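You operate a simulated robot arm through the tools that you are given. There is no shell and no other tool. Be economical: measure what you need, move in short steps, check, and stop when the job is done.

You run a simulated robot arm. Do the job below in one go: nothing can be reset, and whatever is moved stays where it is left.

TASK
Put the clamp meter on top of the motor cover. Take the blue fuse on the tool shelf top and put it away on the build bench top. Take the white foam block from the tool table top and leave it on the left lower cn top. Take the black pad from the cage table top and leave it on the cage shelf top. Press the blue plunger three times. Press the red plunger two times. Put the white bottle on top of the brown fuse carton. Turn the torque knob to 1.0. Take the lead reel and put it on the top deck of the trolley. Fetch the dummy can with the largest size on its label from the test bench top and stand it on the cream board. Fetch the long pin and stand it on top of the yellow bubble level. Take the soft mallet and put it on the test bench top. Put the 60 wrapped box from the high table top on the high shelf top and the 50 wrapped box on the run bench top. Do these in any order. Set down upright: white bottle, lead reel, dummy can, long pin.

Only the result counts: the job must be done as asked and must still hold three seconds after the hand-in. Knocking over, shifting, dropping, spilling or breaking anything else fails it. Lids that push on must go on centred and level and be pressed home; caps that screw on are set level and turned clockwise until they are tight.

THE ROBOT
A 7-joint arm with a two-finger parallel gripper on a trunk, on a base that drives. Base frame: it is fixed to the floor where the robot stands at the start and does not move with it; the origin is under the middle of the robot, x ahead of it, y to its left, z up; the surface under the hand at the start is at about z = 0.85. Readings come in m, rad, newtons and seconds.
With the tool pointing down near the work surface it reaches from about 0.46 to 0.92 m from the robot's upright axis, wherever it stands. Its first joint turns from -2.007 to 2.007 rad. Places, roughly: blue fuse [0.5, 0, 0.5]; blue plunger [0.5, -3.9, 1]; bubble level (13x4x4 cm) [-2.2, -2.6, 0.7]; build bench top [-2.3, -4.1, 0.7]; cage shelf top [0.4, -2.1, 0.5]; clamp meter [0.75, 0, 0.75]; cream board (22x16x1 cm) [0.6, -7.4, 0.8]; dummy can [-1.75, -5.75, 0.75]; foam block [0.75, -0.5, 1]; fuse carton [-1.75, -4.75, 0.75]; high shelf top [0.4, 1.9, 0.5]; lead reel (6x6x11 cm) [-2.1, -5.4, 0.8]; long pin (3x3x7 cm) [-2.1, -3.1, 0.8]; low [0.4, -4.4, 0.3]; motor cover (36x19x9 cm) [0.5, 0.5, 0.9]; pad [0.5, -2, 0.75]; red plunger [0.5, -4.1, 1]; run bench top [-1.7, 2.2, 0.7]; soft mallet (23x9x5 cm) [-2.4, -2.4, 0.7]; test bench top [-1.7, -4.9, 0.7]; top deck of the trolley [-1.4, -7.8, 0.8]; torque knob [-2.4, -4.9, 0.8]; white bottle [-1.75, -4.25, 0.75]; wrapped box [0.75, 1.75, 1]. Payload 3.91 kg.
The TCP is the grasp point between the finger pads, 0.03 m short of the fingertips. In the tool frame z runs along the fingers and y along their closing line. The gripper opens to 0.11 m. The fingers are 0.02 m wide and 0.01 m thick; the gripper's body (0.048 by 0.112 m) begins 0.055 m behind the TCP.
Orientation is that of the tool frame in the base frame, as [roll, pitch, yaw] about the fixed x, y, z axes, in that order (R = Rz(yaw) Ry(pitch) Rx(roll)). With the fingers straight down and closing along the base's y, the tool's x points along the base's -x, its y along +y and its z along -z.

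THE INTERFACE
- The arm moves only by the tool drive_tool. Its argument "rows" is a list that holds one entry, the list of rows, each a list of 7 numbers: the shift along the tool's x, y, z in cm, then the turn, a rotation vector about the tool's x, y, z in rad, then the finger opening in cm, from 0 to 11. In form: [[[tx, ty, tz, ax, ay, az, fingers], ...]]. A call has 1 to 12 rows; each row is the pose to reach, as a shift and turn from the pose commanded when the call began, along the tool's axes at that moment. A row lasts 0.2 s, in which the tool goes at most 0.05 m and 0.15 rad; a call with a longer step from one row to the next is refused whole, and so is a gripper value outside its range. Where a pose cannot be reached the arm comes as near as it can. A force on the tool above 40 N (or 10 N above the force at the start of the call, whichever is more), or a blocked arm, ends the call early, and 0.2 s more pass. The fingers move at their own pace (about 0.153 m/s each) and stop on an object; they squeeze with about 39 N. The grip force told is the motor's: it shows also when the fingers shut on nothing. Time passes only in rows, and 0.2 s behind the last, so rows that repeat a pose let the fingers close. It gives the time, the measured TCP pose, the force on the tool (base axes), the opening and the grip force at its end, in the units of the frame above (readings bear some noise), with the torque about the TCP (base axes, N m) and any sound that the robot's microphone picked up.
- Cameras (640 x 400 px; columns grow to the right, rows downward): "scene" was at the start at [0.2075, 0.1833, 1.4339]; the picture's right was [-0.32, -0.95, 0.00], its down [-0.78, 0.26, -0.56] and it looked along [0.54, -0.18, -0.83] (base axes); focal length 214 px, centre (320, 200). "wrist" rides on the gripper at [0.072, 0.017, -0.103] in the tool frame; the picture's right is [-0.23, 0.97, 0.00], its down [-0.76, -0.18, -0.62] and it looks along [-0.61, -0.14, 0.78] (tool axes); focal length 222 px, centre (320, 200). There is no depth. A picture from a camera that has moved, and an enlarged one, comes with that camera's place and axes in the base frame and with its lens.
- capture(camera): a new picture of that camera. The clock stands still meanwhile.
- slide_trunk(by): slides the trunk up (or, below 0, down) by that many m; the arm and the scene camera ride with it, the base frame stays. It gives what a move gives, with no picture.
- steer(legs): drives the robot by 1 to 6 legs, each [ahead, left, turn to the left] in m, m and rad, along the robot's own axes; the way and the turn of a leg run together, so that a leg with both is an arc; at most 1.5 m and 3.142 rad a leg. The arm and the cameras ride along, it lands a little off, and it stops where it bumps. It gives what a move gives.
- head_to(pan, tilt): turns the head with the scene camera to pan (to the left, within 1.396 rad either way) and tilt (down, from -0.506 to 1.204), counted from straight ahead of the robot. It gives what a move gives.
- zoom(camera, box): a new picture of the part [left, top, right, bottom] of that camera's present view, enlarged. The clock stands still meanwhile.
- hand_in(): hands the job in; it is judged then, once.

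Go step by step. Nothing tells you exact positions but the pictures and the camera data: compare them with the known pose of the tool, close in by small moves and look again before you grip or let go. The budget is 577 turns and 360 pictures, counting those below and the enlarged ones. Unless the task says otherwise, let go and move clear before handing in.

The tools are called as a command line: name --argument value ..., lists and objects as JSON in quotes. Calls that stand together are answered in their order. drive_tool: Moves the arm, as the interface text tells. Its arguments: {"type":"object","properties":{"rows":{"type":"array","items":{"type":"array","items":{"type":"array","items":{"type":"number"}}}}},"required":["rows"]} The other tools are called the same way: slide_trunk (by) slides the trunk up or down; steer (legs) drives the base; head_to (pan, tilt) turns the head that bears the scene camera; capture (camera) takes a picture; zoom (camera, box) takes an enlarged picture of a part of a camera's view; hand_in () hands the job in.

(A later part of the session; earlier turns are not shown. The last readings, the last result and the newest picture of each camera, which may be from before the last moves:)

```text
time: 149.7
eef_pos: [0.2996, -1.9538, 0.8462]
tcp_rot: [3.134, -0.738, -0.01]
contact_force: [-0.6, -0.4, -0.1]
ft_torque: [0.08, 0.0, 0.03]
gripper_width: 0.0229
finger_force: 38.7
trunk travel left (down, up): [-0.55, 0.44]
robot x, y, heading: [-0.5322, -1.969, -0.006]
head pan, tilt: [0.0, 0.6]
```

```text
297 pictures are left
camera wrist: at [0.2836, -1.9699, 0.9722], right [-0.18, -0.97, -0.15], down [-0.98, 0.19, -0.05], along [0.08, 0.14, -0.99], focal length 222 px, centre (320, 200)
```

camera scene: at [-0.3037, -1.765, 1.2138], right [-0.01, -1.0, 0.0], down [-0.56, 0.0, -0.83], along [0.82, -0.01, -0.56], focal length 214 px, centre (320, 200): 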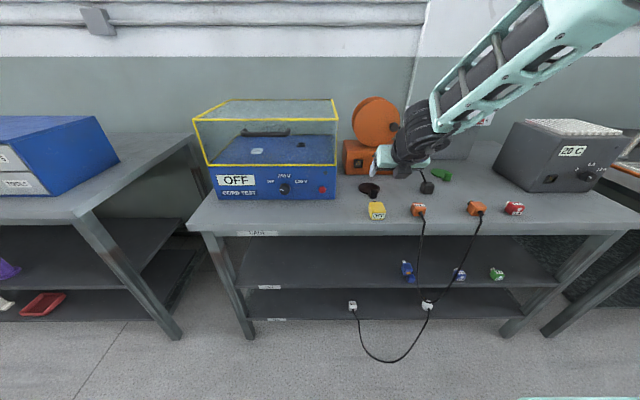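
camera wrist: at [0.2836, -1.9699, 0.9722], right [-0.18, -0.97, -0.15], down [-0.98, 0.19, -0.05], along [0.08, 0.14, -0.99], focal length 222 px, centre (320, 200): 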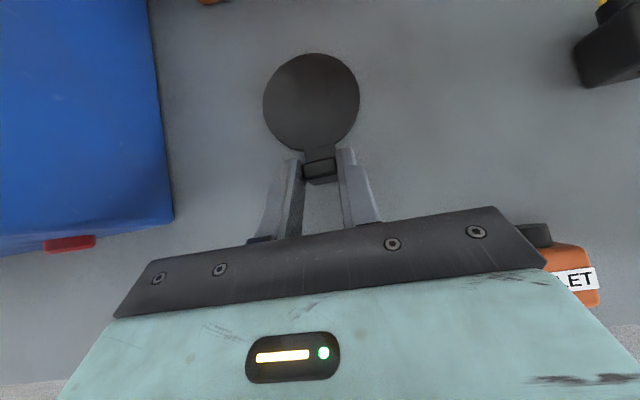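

Gripped the tab. Lifting straight up, then backing off and lowering the trunk.

drive_tool --rows '[[[1.35, 0, -1.5, 0, 0, 0, 0], [2.7, 0, -3, 0, 0, 0, 0], [4, 0, -4.4, 0, 0, 0, 0], [5.4, 0, -5.9, 0, 0, 0, 0], [6.7, 0, -7.4, 0, 0, 0, 0], [6.7, 0, -7.4, 0, 0, 0, 0]]]'

capture --camera "wrist"

steer --legs '[[-0.45, 0, 0]]'

slide_trunk --by -0.3

capture --camera "scene"

```text
time: 151.1
eef_pos: [0.3, -1.9537, 0.9471]
tcp_rot: [3.136, -0.739, -0.011]
contact_force: [-0.1, -0.2, 0.6]
ft_torque: [-0.01, 0.03, 0.0]
gripper_width: 0.0224
finger_force: 39.2
trunk travel left (down, up): [-0.55, 0.44]
robot x, y, heading: [-0.5335, -1.9716, -0.005]
head pan, tilt: [0.0, 0.6]
```

```text
296 pictures are left
camera wrist: at [0.2834, -1.9695, 1.0721], right [-0.18, -0.97, -0.15], down [-0.98, 0.19, -0.05], along [0.08, 0.14, -0.99], focal length 222 px, centre (320, 200)
```

wrist: 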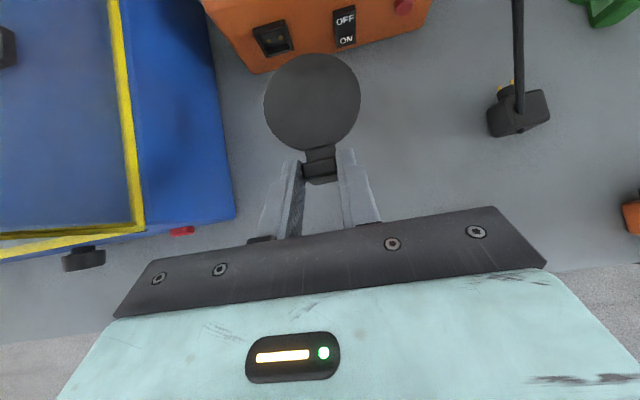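

```text
time: 153.9
eef_pos: [-0.1529, -1.9466, 0.9453]
tcp_rot: [3.135, -0.739, -0.005]
contact_force: [-0.6, 0.2, -0.8]
ft_torque: [0.0, -0.01, -0.01]
gripper_width: 0.0229
finger_force: 38.6
trunk travel left (down, up): [-0.55, 0.44]
robot x, y, heading: [-0.985, -1.9684, -0.005]
head pan, tilt: [0.0, 0.6]
```

```text
time: 156.9
eef_pos: [-0.1524, -1.9484, 0.6447]
tcp_rot: [3.134, -0.739, -0.004]
contact_force: [-0.5, 0.0, 0.1]
ft_torque: [0.0, 0.04, 0.02]
gripper_width: 0.0228
finger_force: 38.6
trunk travel left (down, up): [-0.25, 0.74]
robot x, y, heading: [-0.9863, -1.9639, 0.0]
head pan, tilt: [0.0, 0.6]
```

```text
295 pictures are left
camera scene: at [-0.756, -1.7613, 0.9138], right [0.0, -1.0, 0.0], down [-0.56, 0.0, -0.83], along [0.83, 0.0, -0.56], focal length 214 px, centre (320, 200)
```

scene: 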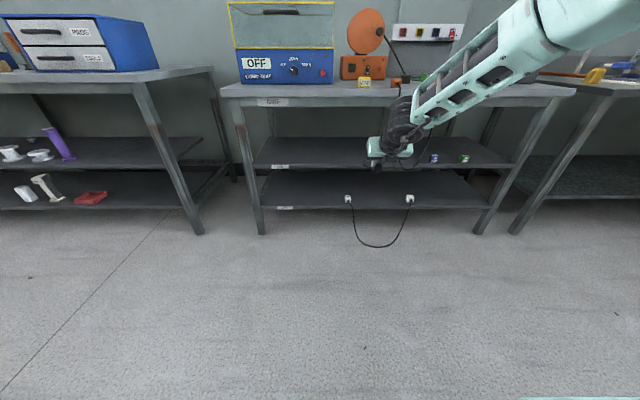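

The hanging cords are to the right (y < -2.0), so I'll place the pad at y ≈ -1.75 on the middle deck (z ≈ 0.467). Sliding left and lowering.

steer --legs '[[0, 0.2, 0]]'

slide_trunk --by -0.1

steer --legs '[[0.3, 0, 0]]'

capture --camera "scene"

capture --camera "wrist"

```text
time: 158.5
eef_pos: [-0.1524, -1.7456, 0.6459]
tcp_rot: [3.135, -0.738, -0.006]
contact_force: [0.2, 1.3, -0.4]
ft_torque: [0.0, 0.04, -0.02]
gripper_width: 0.0226
finger_force: 39.3
trunk travel left (down, up): [-0.25, 0.74]
robot x, y, heading: [-0.9853, -1.765, -0.006]
head pan, tilt: [0.0, 0.6]
```

```text
time: 159.8
eef_pos: [-0.1508, -1.7457, 0.5464]
tcp_rot: [3.135, -0.739, -0.005]
contact_force: [0.1, 0.4, -1.1]
ft_torque: [0.02, -0.01, 0.03]
gripper_width: 0.0226
finger_force: 38.9
trunk travel left (down, up): [-0.15, 0.84]
robot x, y, heading: [-0.9857, -1.7623, -0.005]
head pan, tilt: [0.0, 0.6]
```

```text
time: 161.8
eef_pos: [0.1494, -1.7497, 0.5458]
tcp_rot: [3.136, -0.739, -0.006]
contact_force: [0.4, 0.2, -0.1]
ft_torque: [-0.01, 0.0, 0.01]
gripper_width: 0.0229
finger_force: 39.0
trunk travel left (down, up): [-0.15, 0.84]
robot x, y, heading: [-0.6829, -1.7678, -0.006]
head pan, tilt: [0.0, 0.6]
```

```text
294 pictures are left
camera scene: at [-0.4538, -1.5615, 0.8138], right [-0.01, -1.0, 0.0], down [-0.56, 0.0, -0.83], along [0.82, -0.01, -0.56], focal length 214 px, centre (320, 200)
```

scene: 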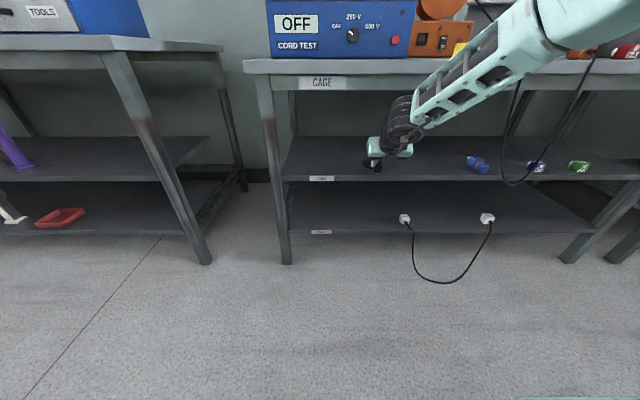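

```text
293 pictures are left
camera wrist: at [0.1337, -1.7652, 0.6719], right [-0.18, -0.97, -0.15], down [-0.98, 0.19, -0.05], along [0.08, 0.14, -0.99], focal length 222 px, centre (320, 200)
```

wrist: 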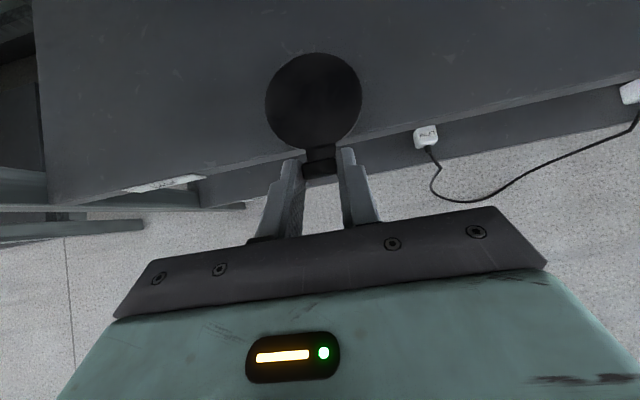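

steer --legs '[[0.15, 0, 0]]'

capture --camera "scene"

capture --camera "wrist"

```text
time: 163.2
eef_pos: [0.3006, -1.7505, 0.5461]
tcp_rot: [3.134, -0.739, -0.007]
contact_force: [0.5, -0.1, -0.7]
ft_torque: [0.01, -0.02, 0.0]
gripper_width: 0.0226
finger_force: 38.6
trunk travel left (down, up): [-0.15, 0.84]
robot x, y, heading: [-0.5317, -1.7669, -0.005]
head pan, tilt: [0.0, 0.6]
```

```text
292 pictures are left
camera scene: at [-0.3034, -1.5624, 0.8138], right [-0.01, -1.0, 0.0], down [-0.56, 0.0, -0.83], along [0.83, -0.01, -0.56], focal length 214 px, centre (320, 200)
```

scene: 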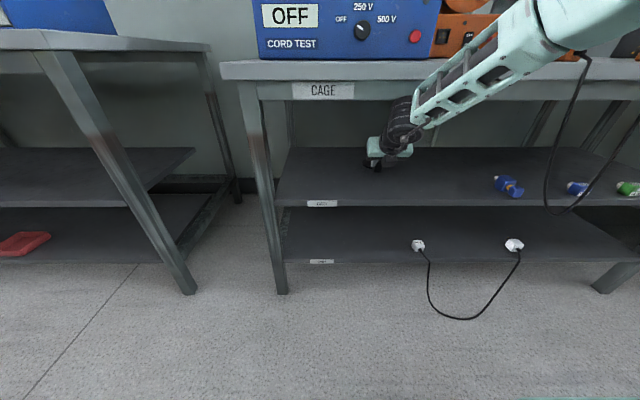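

```text
291 pictures are left
camera wrist: at [0.2841, -1.7657, 0.6719], right [-0.18, -0.97, -0.15], down [-0.98, 0.19, -0.05], along [0.08, 0.14, -0.99], focal length 222 px, centre (320, 200)
```

wrist: 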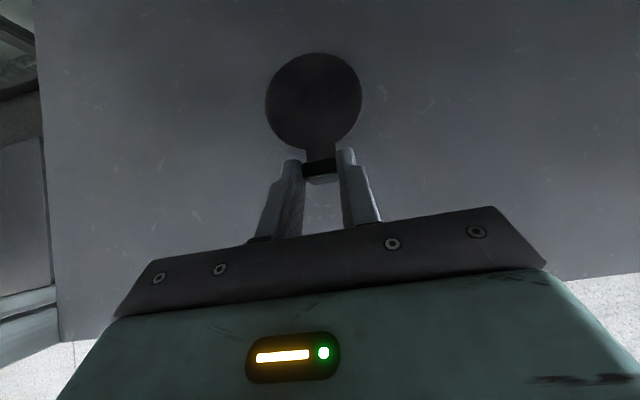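

Over the shelf. Lowering to contact.

drive_tool --rows '[[[-1, 0, 1.1, 0, 0, 0, 0], [-2, 0, 2.2, 0, 0, 0, 0], [-2.35, 0, 2.6, 0, 0, 0, 0], [-2.35, 0, 2.6, 0, 0, 0, 0]]]'

drive_tool --rows '[[[-0.2, 0, 0.22, 0, 0, 0, 0], [-0.4, 0, 0.44, 0, 0, 0, 0], [-0.4, 0, 0.44, 0, 0, 0, 0]]]'

capture --camera "wrist"

```text
time: 164.2
eef_pos: [0.3002, -1.7501, 0.5156]
tcp_rot: [3.134, -0.745, -0.008]
contact_force: [-16.1, -5.5, 35.7]
ft_torque: [-0.04, 0.0, -0.06]
gripper_width: 0.0229
finger_force: 38.8
trunk travel left (down, up): [-0.15, 0.84]
robot x, y, heading: [-0.5336, -1.7663, -0.005]
head pan, tilt: [0.0, 0.6]
```

```text
time: 164.6
eef_pos: [0.3016, -1.7516, 0.5147]
tcp_rot: [3.138, -0.749, -0.01]
contact_force: [-4.3, -1.2, 16.2]
ft_torque: [-0.05, 0.02, -0.01]
gripper_width: 0.0228
finger_force: 39.1
trunk travel left (down, up): [-0.15, 0.84]
robot x, y, heading: [-0.5319, -1.7678, -0.009]
head pan, tilt: [0.0, 0.6]
stopped in row 1: the force on the tool passed its limit at 52 N (the readings are from after the stop); the commanded pose is now the measured one
```

```text
290 pictures are left
camera wrist: at [0.2842, -1.7658, 0.6415], right [-0.18, -0.97, -0.15], down [-0.98, 0.19, -0.06], along [0.09, 0.14, -0.99], focal length 222 px, centre (320, 200)
```

wrist: 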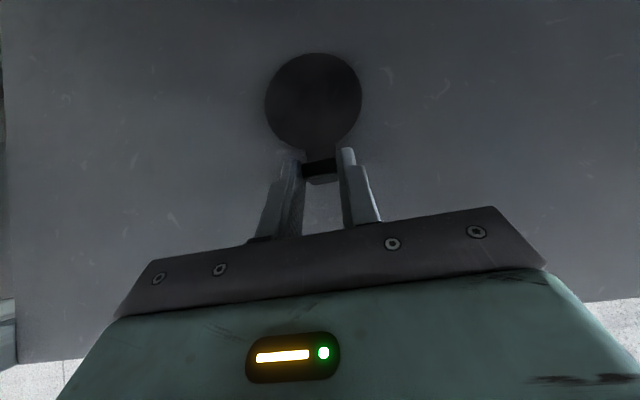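

The pad is down on the shelf. Releasing and withdrawing back along the tool axis.

drive_tool --rows '[[[0, 0, 0, 0, 0, 0, 5], [0, 0, 0, 0, 0, 0, 5], [0, 0, -1.5, 0, 0, 0, 5], [0, 0, -3.5, 0, 0, 0, 5], [0, 0, -3.5, 0, 0, 0, 5]]]'

capture --camera "wrist"

steer --legs '[[-0.5, 0, 0]]'

capture --camera "scene"

```text
time: 165.8
eef_pos: [0.2767, -1.7491, 0.5389]
tcp_rot: [3.137, -0.745, -0.007]
contact_force: [0.3, 0.0, -0.7]
ft_torque: [0.01, 0.0, 0.0]
gripper_width: 0.0499
finger_force: 0.0
trunk travel left (down, up): [-0.15, 0.84]
robot x, y, heading: [-0.532, -1.7697, -0.009]
head pan, tilt: [0.0, 0.6]
```

```text
289 pictures are left
camera wrist: at [0.2605, -1.7652, 0.665], right [-0.18, -0.97, -0.15], down [-0.98, 0.19, -0.06], along [0.09, 0.14, -0.99], focal length 222 px, centre (320, 200)
```

wrist: 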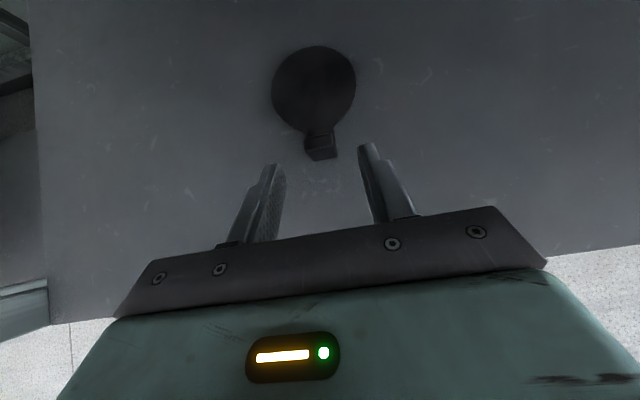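

```text
time: 168.7
eef_pos: [-0.2197, -1.7447, 0.5385]
tcp_rot: [3.136, -0.745, -0.01]
contact_force: [-0.7, 1.2, 0.3]
ft_torque: [-0.02, 0.04, -0.01]
gripper_width: 0.0498
finger_force: 0.1
trunk travel left (down, up): [-0.15, 0.84]
robot x, y, heading: [-1.0312, -1.7623, -0.011]
head pan, tilt: [0.0, 0.6]
```

```text
288 pictures are left
camera scene: at [-0.8009, -1.5594, 0.8138], right [-0.01, -1.0, 0.0], down [-0.56, 0.0, -0.83], along [0.83, -0.01, -0.56], focal length 214 px, centre (320, 200)
```

scene: 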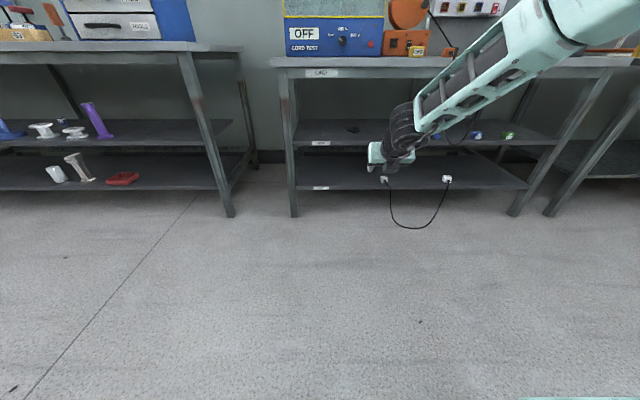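

The pad is on the shelf. With the trunk low already, I'll go left to the tool shelf for the blue fuse.

steer --legs '[[0, 0.9, 0], [0, 0.7, 0]]'

capture --camera "scene"

```text
time: 176.9
eef_pos: [-0.1992, -0.1518, 0.5391]
tcp_rot: [3.137, -0.747, -0.02]
contact_force: [0.7, 0.5, -0.1]
ft_torque: [-0.03, -0.02, -0.02]
gripper_width: 0.0498
finger_force: 0.1
trunk travel left (down, up): [-0.15, 0.84]
robot x, y, heading: [-1.0098, -0.1631, -0.015]
head pan, tilt: [0.0, 0.6]
```

```text
287 pictures are left
camera scene: at [-0.7788, 0.0414, 0.8138], right [-0.02, -1.0, 0.0], down [-0.56, 0.01, -0.83], along [0.82, -0.01, -0.56], focal length 214 px, centre (320, 200)
```

scene: 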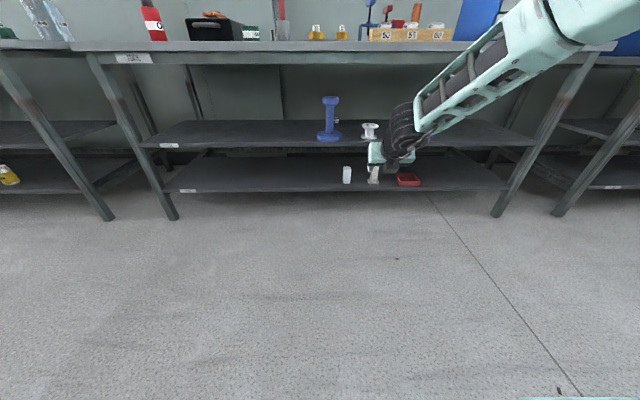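

zoom --camera "scene" --box '[270, 70, 490, 200]'

```text
2.91 times, centred on (380, 135) of scene
camera zoom: at [-0.7788, 0.0414, 0.8138], right [-0.02, -1.0, 0.0], down [-0.56, 0.01, -0.83], along [0.82, -0.01, -0.56], focal length 624 px, centre (146, 389)
```

zoom: 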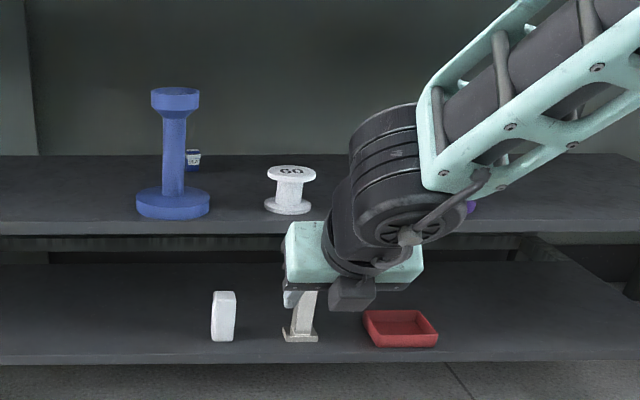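

The small blue fuse sits behind the blue post near (0.52, -0.07), with the white spool on the right. I'll shift a little and zoom to see it clearly.

steer --legs '[[0.1, -0.13, 0]]'

zoom --camera "scene" --box '[230, 60, 390, 160]'

capture --camera "scene"

```text
time: 178.3
eef_pos: [-0.102, -0.2821, 0.5378]
tcp_rot: [3.137, -0.744, -0.02]
contact_force: [0.3, 0.0, 0.6]
ft_torque: [-0.03, 0.01, -0.01]
gripper_width: 0.0501
finger_force: 0.1
trunk travel left (down, up): [-0.15, 0.84]
robot x, y, heading: [-0.9131, -0.289, -0.016]
head pan, tilt: [0.0, 0.6]
```

```text
4.00 times, centred on (310, 110) of scene
camera zoom: at [-0.6816, -0.0896, 0.8138], right [-0.02, -1.0, 0.0], down [-0.56, 0.01, -0.83], along [0.82, -0.01, -0.56], focal length 858 px, centre (360, 560)
```

zoom: 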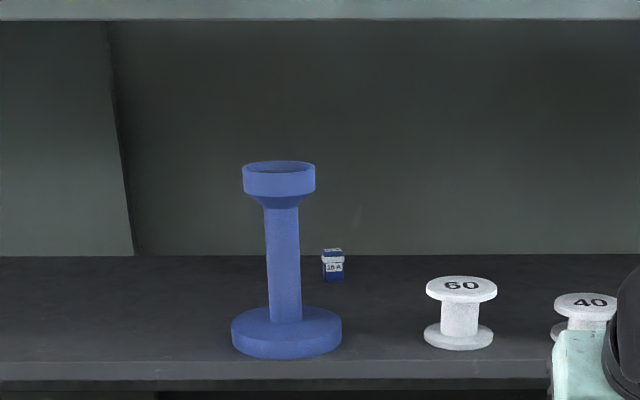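

```text
284 pictures are left
camera scene: at [-0.6816, -0.0896, 0.8138], right [-0.02, -1.0, 0.0], down [-0.56, 0.01, -0.83], along [0.82, -0.01, -0.56], focal length 214 px, centre (320, 200)
```

scene: 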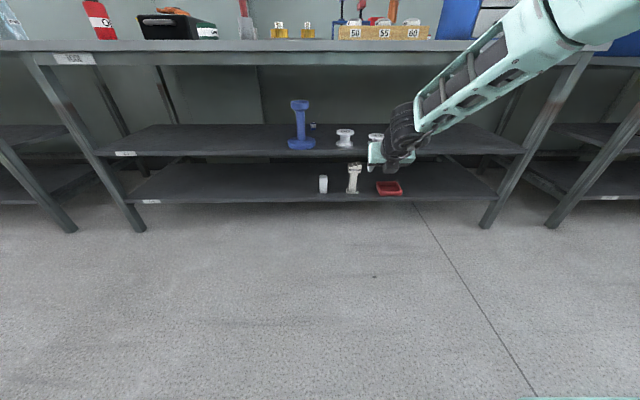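

The fuse (about 3 x 4.5 cm) is at (0.51, -0.07). Lane between post and spool needs a heading of about +16°, with a flat forearm; I'll unflip the hand first. Pitching back to vertical.

drive_tool --rows '[[[0, 0, 0, 0, -0.15, 0, 5], [0, 0, 0, 0, -0.3, 0, 5], [0, 0, 0, 0, -0.45, 0, 5], [0, 0, 0, 0, -0.6, 0, 5], [0, 0, 0, 0, -0.74, 0, 5], [0, 0, 0, 0, -0.74, 0, 5]]]'

drive_tool --rows '[[[0, 0, 0, 0, 0, -0.143, 5], [0, 0, 0, 0, 0, -0.286, 5], [0, 0, 0, 0, 0, -0.428, 5], [0, 0, 0, 0, 0, -0.571, 5], [0, 0, 0, 0, 0, -0.714, 5], [0, 0, 0, 0, 0, -0.857, 5], [0, 0, 0, 0, 0, -1.0, 5], [0, 0, 0, 0, 0, -1.142, 5], [0, 0, 0, 0, 0, -1.285, 5], [0, 0, 0, 0, 0, -1.428, 5], [0, 0, 0, 0, 0, -1.571, 5], [0, 0, 0, 0, 0, -1.571, 5]]]'

drive_tool --rows '[[[0, 0, 0, 0, 0, -0.143, 5], [0, 0, 0, 0, 0, -0.286, 5], [0, 0, 0, 0, 0, -0.428, 5], [0, 0, 0, 0, 0, -0.571, 5], [0, 0, 0, 0, 0, -0.714, 5], [0, 0, 0, 0, 0, -0.857, 5], [0, 0, 0, 0, 0, -1.0, 5], [0, 0, 0, 0, 0, -1.142, 5], [0, 0, 0, 0, 0, -1.285, 5], [0, 0, 0, 0, 0, -1.428, 5], [0, 0, 0, 0, 0, -1.571, 5], [0, 0, 0, 0, 0, -1.571, 5]]]'

capture --camera "scene"

```text
time: 179.7
eef_pos: [-0.1021, -0.2823, 0.5386]
tcp_rot: [3.138, -0.004, -0.023]
contact_force: [0.0, -0.8, 0.5]
ft_torque: [0.03, 0.03, 0.0]
gripper_width: 0.05
finger_force: 0.0
trunk travel left (down, up): [-0.15, 0.84]
robot x, y, heading: [-0.913, -0.2937, -0.015]
head pan, tilt: [0.0, 0.6]
```

```text
time: 182.3
eef_pos: [-0.1032, -0.2818, 0.5395]
tcp_rot: [3.138, 0.003, 1.55]
contact_force: [0.4, 0.8, 0.2]
ft_torque: [-0.03, -0.03, 0.03]
gripper_width: 0.05
finger_force: 0.1
trunk travel left (down, up): [-0.15, 0.84]
robot x, y, heading: [-0.9133, -0.2915, -0.017]
head pan, tilt: [0.0, 0.6]
```

```text
time: 184.9
eef_pos: [-0.1028, -0.282, 0.5385]
tcp_rot: [-3.138, 0.005, 3.122]
contact_force: [0.4, -0.1, 0.3]
ft_torque: [0.0, 0.01, 0.03]
gripper_width: 0.0498
finger_force: 0.1
trunk travel left (down, up): [-0.15, 0.84]
robot x, y, heading: [-0.9114, -0.2922, -0.016]
head pan, tilt: [0.0, 0.6]
```

```text
283 pictures are left
camera scene: at [-0.6816, -0.0896, 0.8138], right [-0.02, -1.0, 0.0], down [-0.56, 0.01, -0.83], along [0.82, -0.01, -0.56], focal length 214 px, centre (320, 200)
```

scene: 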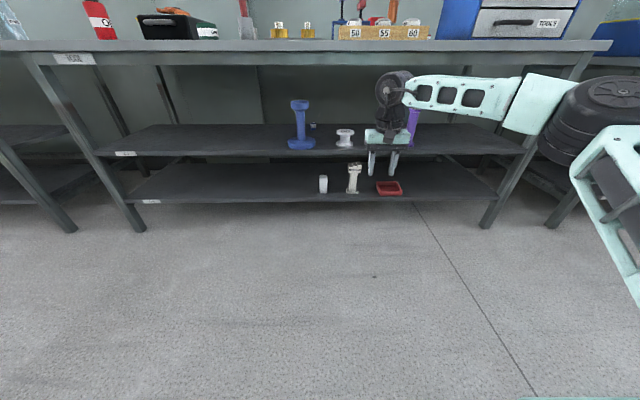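

The forearm is flat again but comes in from the right. I'll test in free space: yaw the tool +0.8 rad relative to the robot, then pitch to 45°.

drive_tool --rows '[[[0, 0, 0, 0, 0, -0.14, 5], [0, 0, 0, 0, 0, -0.28, 5], [0, 0, 0, 0, 0, -0.42, 5], [0, 0, 0, 0, 0, -0.56, 5], [0, 0, 0, 0, 0, -0.7, 5], [0, 0, 0, 0, 0, -0.8, 5], [0, 0, 0, 0, 0, -0.8, 5]]]'

drive_tool --rows '[[[0, 0, 0, 0, -0.13, 0, 5], [0, 0, 0, 0, -0.26, 0, 5], [0, 0, 0, 0, -0.39, 0, 5], [0, 0, 0, 0, -0.52, 0, 5], [0, 0, 0, 0, -0.65, 0, 5], [0, 0, 0, 0, -0.785, 0, 5], [0, 0, 0, 0, -0.785, 0, 5]]]'

capture --camera "scene"

```text
time: 186.5
eef_pos: [-0.103, -0.2828, 0.5391]
tcp_rot: [-3.134, 0.0, -2.364]
contact_force: [-0.4, -0.1, 0.2]
ft_torque: [0.01, 0.0, 0.0]
gripper_width: 0.05
finger_force: 0.1
trunk travel left (down, up): [-0.15, 0.84]
robot x, y, heading: [-0.9109, -0.2925, -0.014]
head pan, tilt: [0.0, 0.6]
```

```text
time: 188.1
eef_pos: [-0.1022, -0.2822, 0.5398]
tcp_rot: [-3.131, 0.787, -2.355]
contact_force: [0.3, 0.2, 0.7]
ft_torque: [-0.01, 0.02, -0.02]
gripper_width: 0.0501
finger_force: 0.1
trunk travel left (down, up): [-0.15, 0.84]
robot x, y, heading: [-0.9146, -0.2921, -0.019]
head pan, tilt: [0.0, 0.6]
```

```text
282 pictures are left
camera scene: at [-0.6816, -0.0896, 0.8138], right [-0.02, -1.0, 0.0], down [-0.56, 0.01, -0.83], along [0.82, -0.01, -0.56], focal length 214 px, centre (320, 200)
```

scene: 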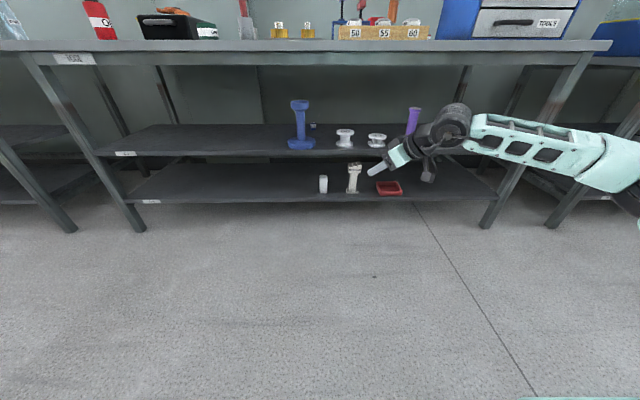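

The arm can do this. I'll turn the robot to heading -0.5 and slide left so the tool points along the lane (+0.28 rad), stopping outside the shelf first.

steer --legs '[[0, 0, -0.483], [0.014, 0.536, 0]]'

head_to --pan 0.4 --tilt 0.5

capture --camera "scene"

capture --camera "wrist"

```text
time: 192.6
eef_pos: [0.0779, -0.1929, 0.5392]
tcp_rot: [-3.133, 0.785, -2.84]
contact_force: [0.2, -0.6, 0.4]
ft_torque: [-0.01, 0.03, -0.02]
gripper_width: 0.0503
finger_force: 0.1
trunk travel left (down, up): [-0.15, 0.84]
robot x, y, heading: [-0.6457, 0.1783, -0.503]
head pan, tilt: [0.0, 0.6]
```

```text
time: 193.5
eef_pos: [0.0787, -0.1934, 0.5384]
tcp_rot: [-3.133, 0.785, -2.84]
contact_force: [0.3, -0.5, 0.0]
ft_torque: [0.02, -0.01, 0.0]
gripper_width: 0.0503
finger_force: 0.0
trunk travel left (down, up): [-0.15, 0.84]
robot x, y, heading: [-0.6415, 0.1737, -0.495]
head pan, tilt: [0.4, 0.499]
```

```text
281 pictures are left
camera scene: at [-0.3331, 0.2781, 0.8229], right [-0.1, -1.0, 0.0], down [-0.48, 0.05, -0.88], along [0.87, -0.09, -0.48], focal length 214 px, centre (320, 200)
```

scene: 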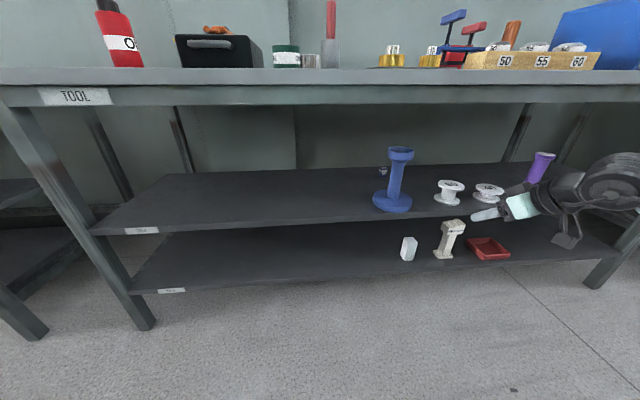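

```text
280 pictures are left
camera wrist: at [-0.0452, -0.2131, 0.5614], right [-0.13, 0.98, 0.15], down [0.14, -0.14, 0.98], along [0.98, 0.15, -0.12], focal length 222 px, centre (320, 200)
```

wrist: 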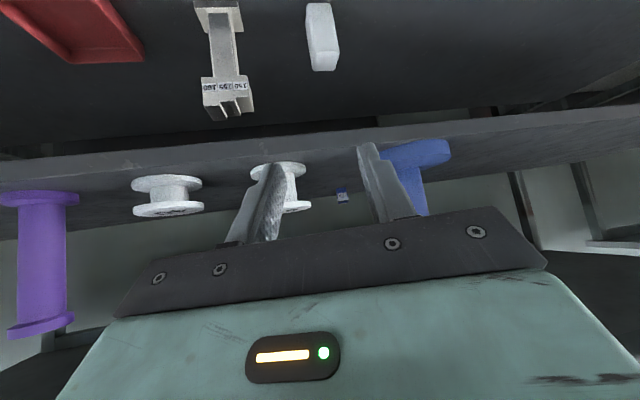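

The wrist view shows the fuse straight between the fingers, spool on one side, post on the other. Raising 1.6 cm, shifting 1 cm left, narrowing the fingers, and driving in 0.22 m.

drive_tool --rows '[[[-1.1, 1, -1.1, 0, 0, 0, 4], [-1.1, 1, -1.1, 0, 0, 0, 4]]]'

steer --legs '[[0.154, 0.157, 0]]'

capture --camera "wrist"

capture --camera "scene"

```text
time: 194.1
eef_pos: [0.0758, -0.1844, 0.5532]
tcp_rot: [-3.134, 0.787, -2.84]
contact_force: [0.6, 1.1, -1.0]
ft_torque: [-0.01, -0.01, 0.0]
gripper_width: 0.0399
finger_force: 0.1
trunk travel left (down, up): [-0.15, 0.84]
robot x, y, heading: [-0.6469, 0.1746, -0.495]
head pan, tilt: [0.4, 0.499]
```

```text
time: 195.8
eef_pos: [0.2849, -0.1222, 0.5548]
tcp_rot: [-3.134, 0.785, -2.843]
contact_force: [0.5, 0.0, 0.2]
ft_torque: [0.01, -0.02, -0.01]
gripper_width: 0.0403
finger_force: 0.0
trunk travel left (down, up): [-0.15, 0.84]
robot x, y, heading: [-0.4326, 0.2366, -0.496]
head pan, tilt: [0.4, 0.499]
```

```text
279 pictures are left
camera wrist: at [0.1611, -0.1416, 0.5766], right [-0.13, 0.98, 0.15], down [0.14, -0.14, 0.98], along [0.98, 0.15, -0.12], focal length 222 px, centre (320, 200)
```

wrist: 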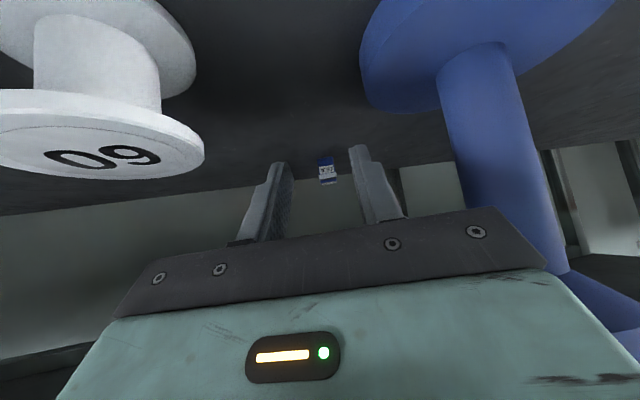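

```text
278 pictures are left
camera scene: at [-0.1229, 0.3406, 0.8229], right [-0.1, -0.99, 0.0], down [-0.48, 0.05, -0.88], along [0.87, -0.09, -0.48], focal length 214 px, centre (320, 200)
```

scene: 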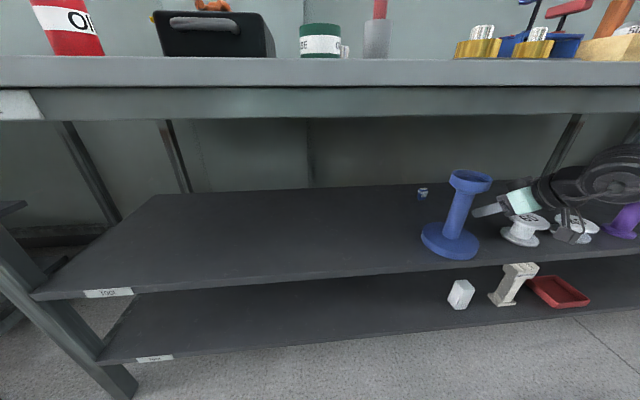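

Fuse fixed at (0.509, -0.068); shifting 1.4 cm right aligns with it and gives more clearance to the post cap. Then 0.1 m in.

drive_tool --rows '[[[0, -1.4, 0, 0, 0, 0, 4], [0, -1.4, 0, 0, 0, 0, 4]]]'

steer --legs '[[0.07, 0.0714, 0]]'

capture --camera "wrist"

capture --camera "scene"

```text
time: 196.3
eef_pos: [0.2883, -0.1363, 0.5544]
tcp_rot: [-3.133, 0.785, -2.845]
contact_force: [1.0, -1.0, 0.2]
ft_torque: [-0.01, 0.0, 0.03]
gripper_width: 0.04
finger_force: 0.0
trunk travel left (down, up): [-0.15, 0.84]
robot x, y, heading: [-0.4305, 0.2358, -0.501]
head pan, tilt: [0.4, 0.499]
```

```text
time: 197.5
eef_pos: [0.3843, -0.1068, 0.5537]
tcp_rot: [-3.132, 0.784, -2.842]
contact_force: [0.2, 0.7, 0.2]
ft_torque: [0.01, -0.01, 0.0]
gripper_width: 0.0401
finger_force: 0.0
trunk travel left (down, up): [-0.15, 0.84]
robot x, y, heading: [-0.3385, 0.2692, -0.5]
head pan, tilt: [0.4, 0.499]
```

```text
277 pictures are left
camera wrist: at [0.2608, -0.1261, 0.5768], right [-0.13, 0.98, 0.15], down [0.14, -0.14, 0.98], along [0.98, 0.15, -0.12], focal length 222 px, centre (320, 200)
```

wrist: 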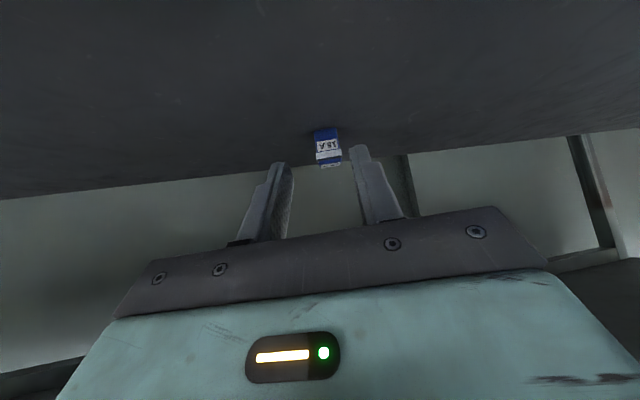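

```text
276 pictures are left
camera scene: at [-0.0269, 0.3698, 0.8229], right [-0.1, -0.99, 0.0], down [-0.48, 0.05, -0.88], along [0.87, -0.09, -0.48], focal length 214 px, centre (320, 200)
```

scene: 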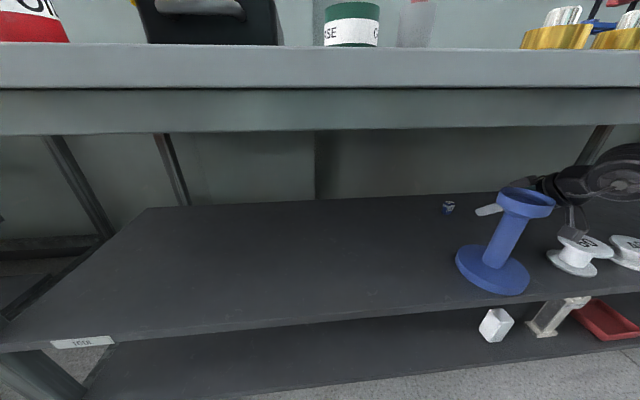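

Aligned within a millimetre. Driving in 7 cm, then the last 7 cm along the tool axis.

steer --legs '[[0.049, 0.05, 0]]'

drive_tool --rows '[[[0, 0, 2, 0, 0, 0, 5], [0, 0, 4, 0, 0, 0, 5], [0, 0, 4, 0, 0, 0, 5]]]'

capture --camera "wrist"

head_to --pan 0 --tilt 0.5

capture --camera "scene"

```text
time: 198.5
eef_pos: [0.4517, -0.0867, 0.5547]
tcp_rot: [-3.134, 0.786, -2.841]
contact_force: [-0.3, 0.1, 0.4]
ft_torque: [0.0, 0.03, 0.01]
gripper_width: 0.04
finger_force: 0.1
trunk travel left (down, up): [-0.15, 0.84]
robot x, y, heading: [-0.2698, 0.2835, -0.501]
head pan, tilt: [0.4, 0.499]
```

```text
time: 199.3
eef_pos: [0.4778, -0.0787, 0.5261]
tcp_rot: [-3.131, 0.785, -2.84]
contact_force: [0.4, 0.5, -0.1]
ft_torque: [-0.01, 0.01, -0.01]
gripper_width: 0.0501
finger_force: 0.0
trunk travel left (down, up): [-0.15, 0.84]
robot x, y, heading: [-0.2742, 0.2873, -0.499]
head pan, tilt: [0.4, 0.499]
```

```text
275 pictures are left
camera wrist: at [0.355, -0.0981, 0.5485], right [-0.13, 0.98, 0.15], down [0.14, -0.14, 0.98], along [0.98, 0.15, -0.12], focal length 222 px, centre (320, 200)
```

wrist: 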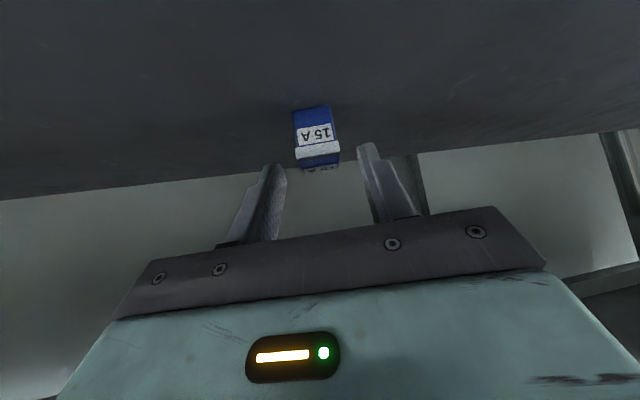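

```text
time: 200.2
eef_pos: [0.4796, -0.0787, 0.5258]
tcp_rot: [-3.134, 0.786, -2.841]
contact_force: [0.1, 0.4, 0.4]
ft_torque: [0.02, 0.0, -0.01]
gripper_width: 0.05
finger_force: 0.1
trunk travel left (down, up): [-0.15, 0.84]
robot x, y, heading: [-0.2711, 0.2863, -0.498]
head pan, tilt: [0.0, 0.499]
```

```text
274 pictures are left
camera scene: at [0.0293, 0.3555, 0.8229], right [-0.48, -0.88, 0.0], down [-0.42, 0.23, -0.88], along [0.77, -0.42, -0.48], focal length 214 px, centre (320, 200)
```

scene: 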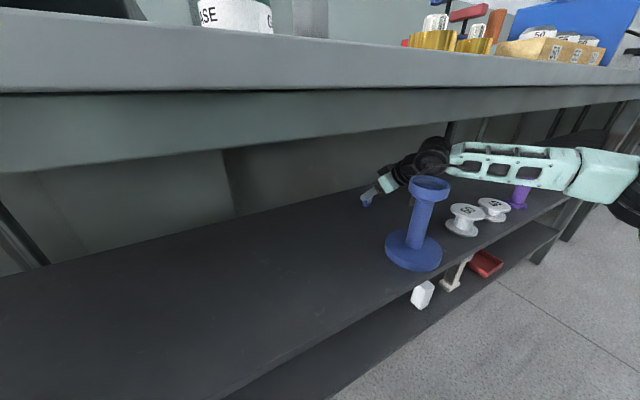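

drive_tool --rows '[[[0, 0, 1.5, 0, 0, 0, 5], [0, 0, 3.1, 0, 0, 0, 5], [0, 0, 3.1, 0, 0, 0, 5], [0, 0, 3.1, 0, 0, 0, 0], [0, 0, 3.1, 0, 0, 0, 0], [0, 0, 3.1, 0, 0, 0, 0]]]'

capture --camera "wrist"

```text
time: 201.6
eef_pos: [0.4992, -0.0716, 0.5044]
tcp_rot: [-3.132, 0.788, -2.841]
contact_force: [-0.1, -0.2, 0.1]
ft_torque: [0.03, -0.01, 0.0]
gripper_width: 0.0248
finger_force: 38.9
trunk travel left (down, up): [-0.15, 0.84]
robot x, y, heading: [-0.2726, 0.2864, -0.496]
head pan, tilt: [0.0, 0.499]
```

```text
273 pictures are left
camera wrist: at [0.3761, -0.0915, 0.5266], right [-0.13, 0.98, 0.15], down [0.14, -0.14, 0.98], along [0.98, 0.15, -0.12], focal length 222 px, centre (320, 200)
```

wrist: 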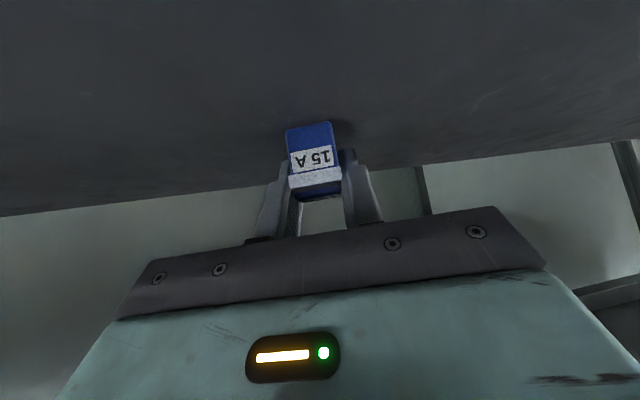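

Fuse gripped. Lifting 5 cm and driving out along the same lane.

drive_tool --rows '[[[-1, 0, -1, 0, 0, 0, 0], [-2.4, 0, -2.4, 0, 0, 0, 0], [-3.6, 0, -3.6, 0, 0, 0, 0], [-3.6, 0, -3.6, 0, 0, 0, 0]]]'

steer --legs '[[-0.175, -0.1785, 0]]'

capture --camera "wrist"

```text
time: 202.6
eef_pos: [0.5014, -0.0727, 0.5548]
tcp_rot: [-3.131, 0.784, -2.84]
contact_force: [-0.1, 0.0, 0.0]
ft_torque: [0.02, 0.0, -0.02]
gripper_width: 0.0246
finger_force: 39.2
trunk travel left (down, up): [-0.15, 0.84]
robot x, y, heading: [-0.2687, 0.2891, -0.496]
head pan, tilt: [0.0, 0.499]
```

```text
time: 204.4
eef_pos: [0.2614, -0.1491, 0.5555]
tcp_rot: [-3.132, 0.786, -2.843]
contact_force: [-0.2, -0.8, -0.2]
ft_torque: [0.02, -0.01, 0.0]
gripper_width: 0.0249
finger_force: 38.9
trunk travel left (down, up): [-0.15, 0.84]
robot x, y, heading: [-0.5126, 0.2114, -0.506]
head pan, tilt: [0.0, 0.499]
```

```text
272 pictures are left
camera wrist: at [0.1363, -0.168, 0.5775], right [-0.13, 0.98, 0.15], down [0.14, -0.14, 0.98], along [0.98, 0.14, -0.12], focal length 222 px, centre (320, 200)
```

wrist: 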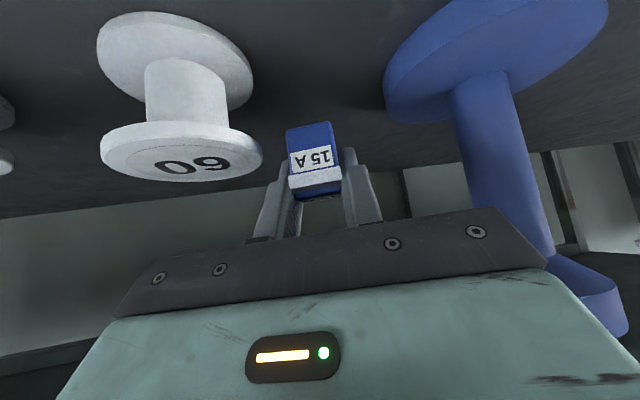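

steer --legs '[[-0.21, -0.214, 0]]'

slide_trunk --by 0.4

head_to --pan 0.4 --tilt 0.5

capture --camera "scene"

```text
time: 206.4
eef_pos: [-0.0296, -0.2363, 0.5542]
tcp_rot: [-3.132, 0.786, -2.847]
contact_force: [-0.2, 0.1, -0.8]
ft_torque: [0.01, -0.01, -0.02]
gripper_width: 0.0248
finger_force: 38.7
trunk travel left (down, up): [-0.15, 0.84]
robot x, y, heading: [-0.7998, 0.1272, -0.505]
head pan, tilt: [0.0, 0.499]
```

```text
time: 210.3
eef_pos: [-0.0295, -0.2376, 0.955]
tcp_rot: [-3.133, 0.786, -2.847]
contact_force: [0.0, -0.6, -0.2]
ft_torque: [0.04, 0.01, -0.03]
gripper_width: 0.0249
finger_force: 38.0
trunk travel left (down, up): [-0.55, 0.44]
robot x, y, heading: [-0.7992, 0.1237, -0.508]
head pan, tilt: [0.0, 0.499]
```

```text
time: 211.2
eef_pos: [-0.029, -0.2358, 0.9553]
tcp_rot: [-3.134, 0.786, -2.847]
contact_force: [0.2, 1.1, -0.4]
ft_torque: [-0.02, 0.0, 0.01]
gripper_width: 0.0246
finger_force: 38.9
trunk travel left (down, up): [-0.55, 0.44]
robot x, y, heading: [-0.8014, 0.1284, -0.507]
head pan, tilt: [0.4, 0.499]
```

```text
271 pictures are left
camera scene: at [-0.4876, 0.227, 1.2229], right [-0.1, -0.99, 0.0], down [-0.48, 0.05, -0.88], along [0.87, -0.09, -0.48], focal length 214 px, centre (320, 200)
```

scene: 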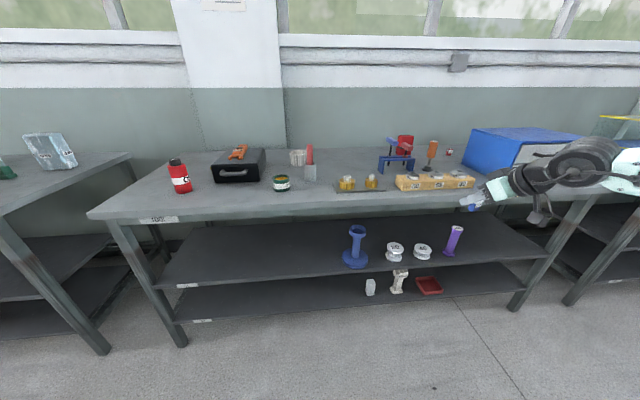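

All well behind me. Raising the hand and turning right to face down the aisle, then looking.

slide_trunk --by 0.3

steer --legs '[[0, 0, -1.06]]'

head_to --pan -0.7 --tilt 0.3

capture --camera "scene"

```text
time: 214.2
eef_pos: [-0.0287, -0.237, 1.2559]
tcp_rot: [-3.133, 0.785, -2.848]
contact_force: [0.3, -0.1, -0.8]
ft_torque: [0.02, 0.02, 0.01]
gripper_width: 0.0247
finger_force: 39.6
trunk travel left (down, up): [-0.85, 0.14]
robot x, y, heading: [-0.7977, 0.1219, -0.508]
head pan, tilt: [0.4, 0.499]
```

```text
time: 217.2
eef_pos: [-0.739, -0.7236, 1.2549]
tcp_rot: [-3.131, 0.785, 2.377]
contact_force: [0.6, 0.4, -0.2]
ft_torque: [0.0, 0.01, -0.01]
gripper_width: 0.0245
finger_force: 38.9
trunk travel left (down, up): [-0.85, 0.14]
robot x, y, heading: [-0.8023, 0.1238, -1.565]
head pan, tilt: [0.4, 0.499]
```

```text
time: 218.6
eef_pos: [-0.7384, -0.7228, 1.2551]
tcp_rot: [-3.133, 0.786, 2.377]
contact_force: [0.3, 0.2, 0.0]
ft_torque: [-0.02, -0.03, -0.02]
gripper_width: 0.0246
finger_force: 39.4
trunk travel left (down, up): [-0.85, 0.14]
robot x, y, heading: [-0.7985, 0.1258, -1.567]
head pan, tilt: [-0.7, 0.3]
```

```text
270 pictures are left
camera scene: at [-0.6554, -0.087, 1.5413], right [-0.77, 0.64, 0.0], down [0.19, 0.23, -0.96], along [-0.61, -0.73, -0.3], focal length 214 px, centre (320, 200)
```

scene: 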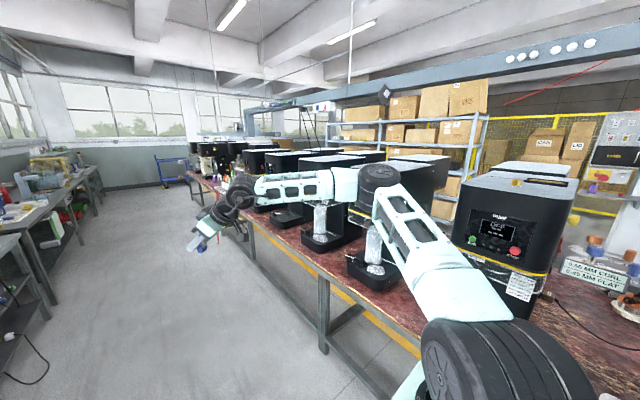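

An island of benches lies behind. I'll drive down the aisle about 2.2 m and look at it.

steer --legs '[[1.2, 0.1, 0], [1.1, 0, 0]]'

head_to --pan -1.1 --tilt 0.5

capture --camera "scene"

head_to --pan -0.3 --tilt 0.4

capture --camera "scene"

```text
time: 229.9
eef_pos: [-0.6334, -3.0281, 1.2552]
tcp_rot: [-3.133, 0.785, 2.371]
contact_force: [-0.4, -0.1, -0.3]
ft_torque: [0.0, 0.02, 0.05]
gripper_width: 0.0248
finger_force: 39.3
trunk travel left (down, up): [-0.85, 0.14]
robot x, y, heading: [-0.6868, -2.1789, -1.57]
head pan, tilt: [-0.7, 0.3]
```

```text
time: 230.8
eef_pos: [-0.6339, -3.0285, 1.2552]
tcp_rot: [-3.133, 0.785, 2.369]
contact_force: [-0.2, 0.4, 0.1]
ft_torque: [0.02, 0.03, -0.03]
gripper_width: 0.0247
finger_force: 39.0
trunk travel left (down, up): [-0.85, 0.14]
robot x, y, heading: [-0.6862, -2.1835, -1.568]
head pan, tilt: [-1.1, 0.499]
```

```text
269 pictures are left
camera scene: at [-0.5654, -2.3625, 1.5229], right [-0.45, 0.89, 0.0], down [0.43, 0.22, -0.88], along [-0.78, -0.4, -0.48], focal length 214 px, centre (320, 200)
```

scene: 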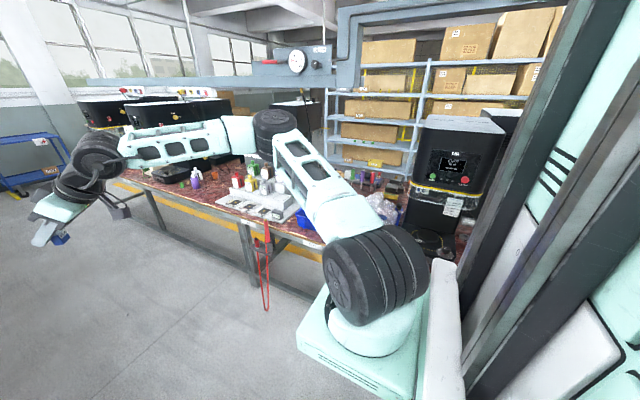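

```text
time: 231.9
eef_pos: [-0.6326, -3.0291, 1.2543]
tcp_rot: [-3.132, 0.785, 2.37]
contact_force: [0.4, -0.3, -0.7]
ft_torque: [0.01, -0.02, 0.03]
gripper_width: 0.0245
finger_force: 39.1
trunk travel left (down, up): [-0.85, 0.14]
robot x, y, heading: [-0.6884, -2.1772, -1.567]
head pan, tilt: [-0.3, 0.4]
```

```text
268 pictures are left
camera scene: at [-0.5118, -2.4097, 1.532], right [-0.95, 0.3, 0.0], down [0.12, 0.37, -0.92], along [-0.27, -0.88, -0.39], focal length 214 px, centre (320, 200)
```

scene: 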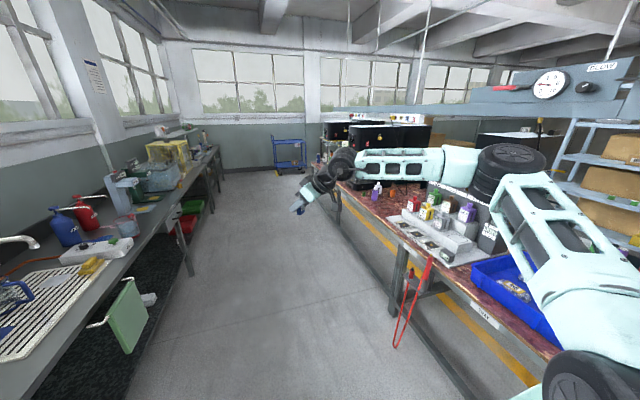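

steer --legs '[[1.3, 0, 0], [0, 0, -0.8]]'

head_to --pan -0.6 --tilt 0.5

capture --camera "scene"

```text
time: 240.6
eef_pos: [-1.2531, -4.1241, 1.255]
tcp_rot: [-3.133, 0.784, 1.573]
contact_force: [0.4, 0.4, -0.5]
ft_torque: [0.0, -0.01, -0.02]
gripper_width: 0.0246
finger_force: 39.4
trunk travel left (down, up): [-0.85, 0.14]
robot x, y, heading: [-0.6847, -3.492, -2.361]
head pan, tilt: [-0.3, 0.4]
```

```text
time: 241.4
eef_pos: [-1.2529, -4.1235, 1.254]
tcp_rot: [-3.131, 0.784, 1.576]
contact_force: [-1.1, 0.6, -0.3]
ft_torque: [-0.01, -0.01, 0.0]
gripper_width: 0.0247
finger_force: 38.7
trunk travel left (down, up): [-0.85, 0.14]
robot x, y, heading: [-0.6863, -3.4908, -2.366]
head pan, tilt: [-0.6, 0.499]
```

```text
267 pictures are left
camera scene: at [-0.7351, -3.7515, 1.5229], right [-0.17, 0.98, 0.0], down [0.47, 0.08, -0.88], along [-0.86, -0.15, -0.48], focal length 214 px, centre (320, 200)
```

scene: 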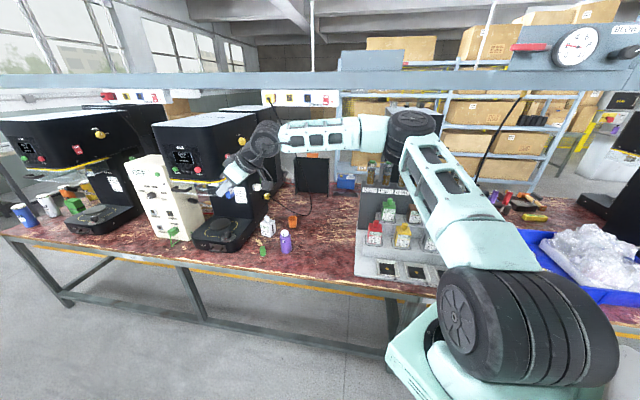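

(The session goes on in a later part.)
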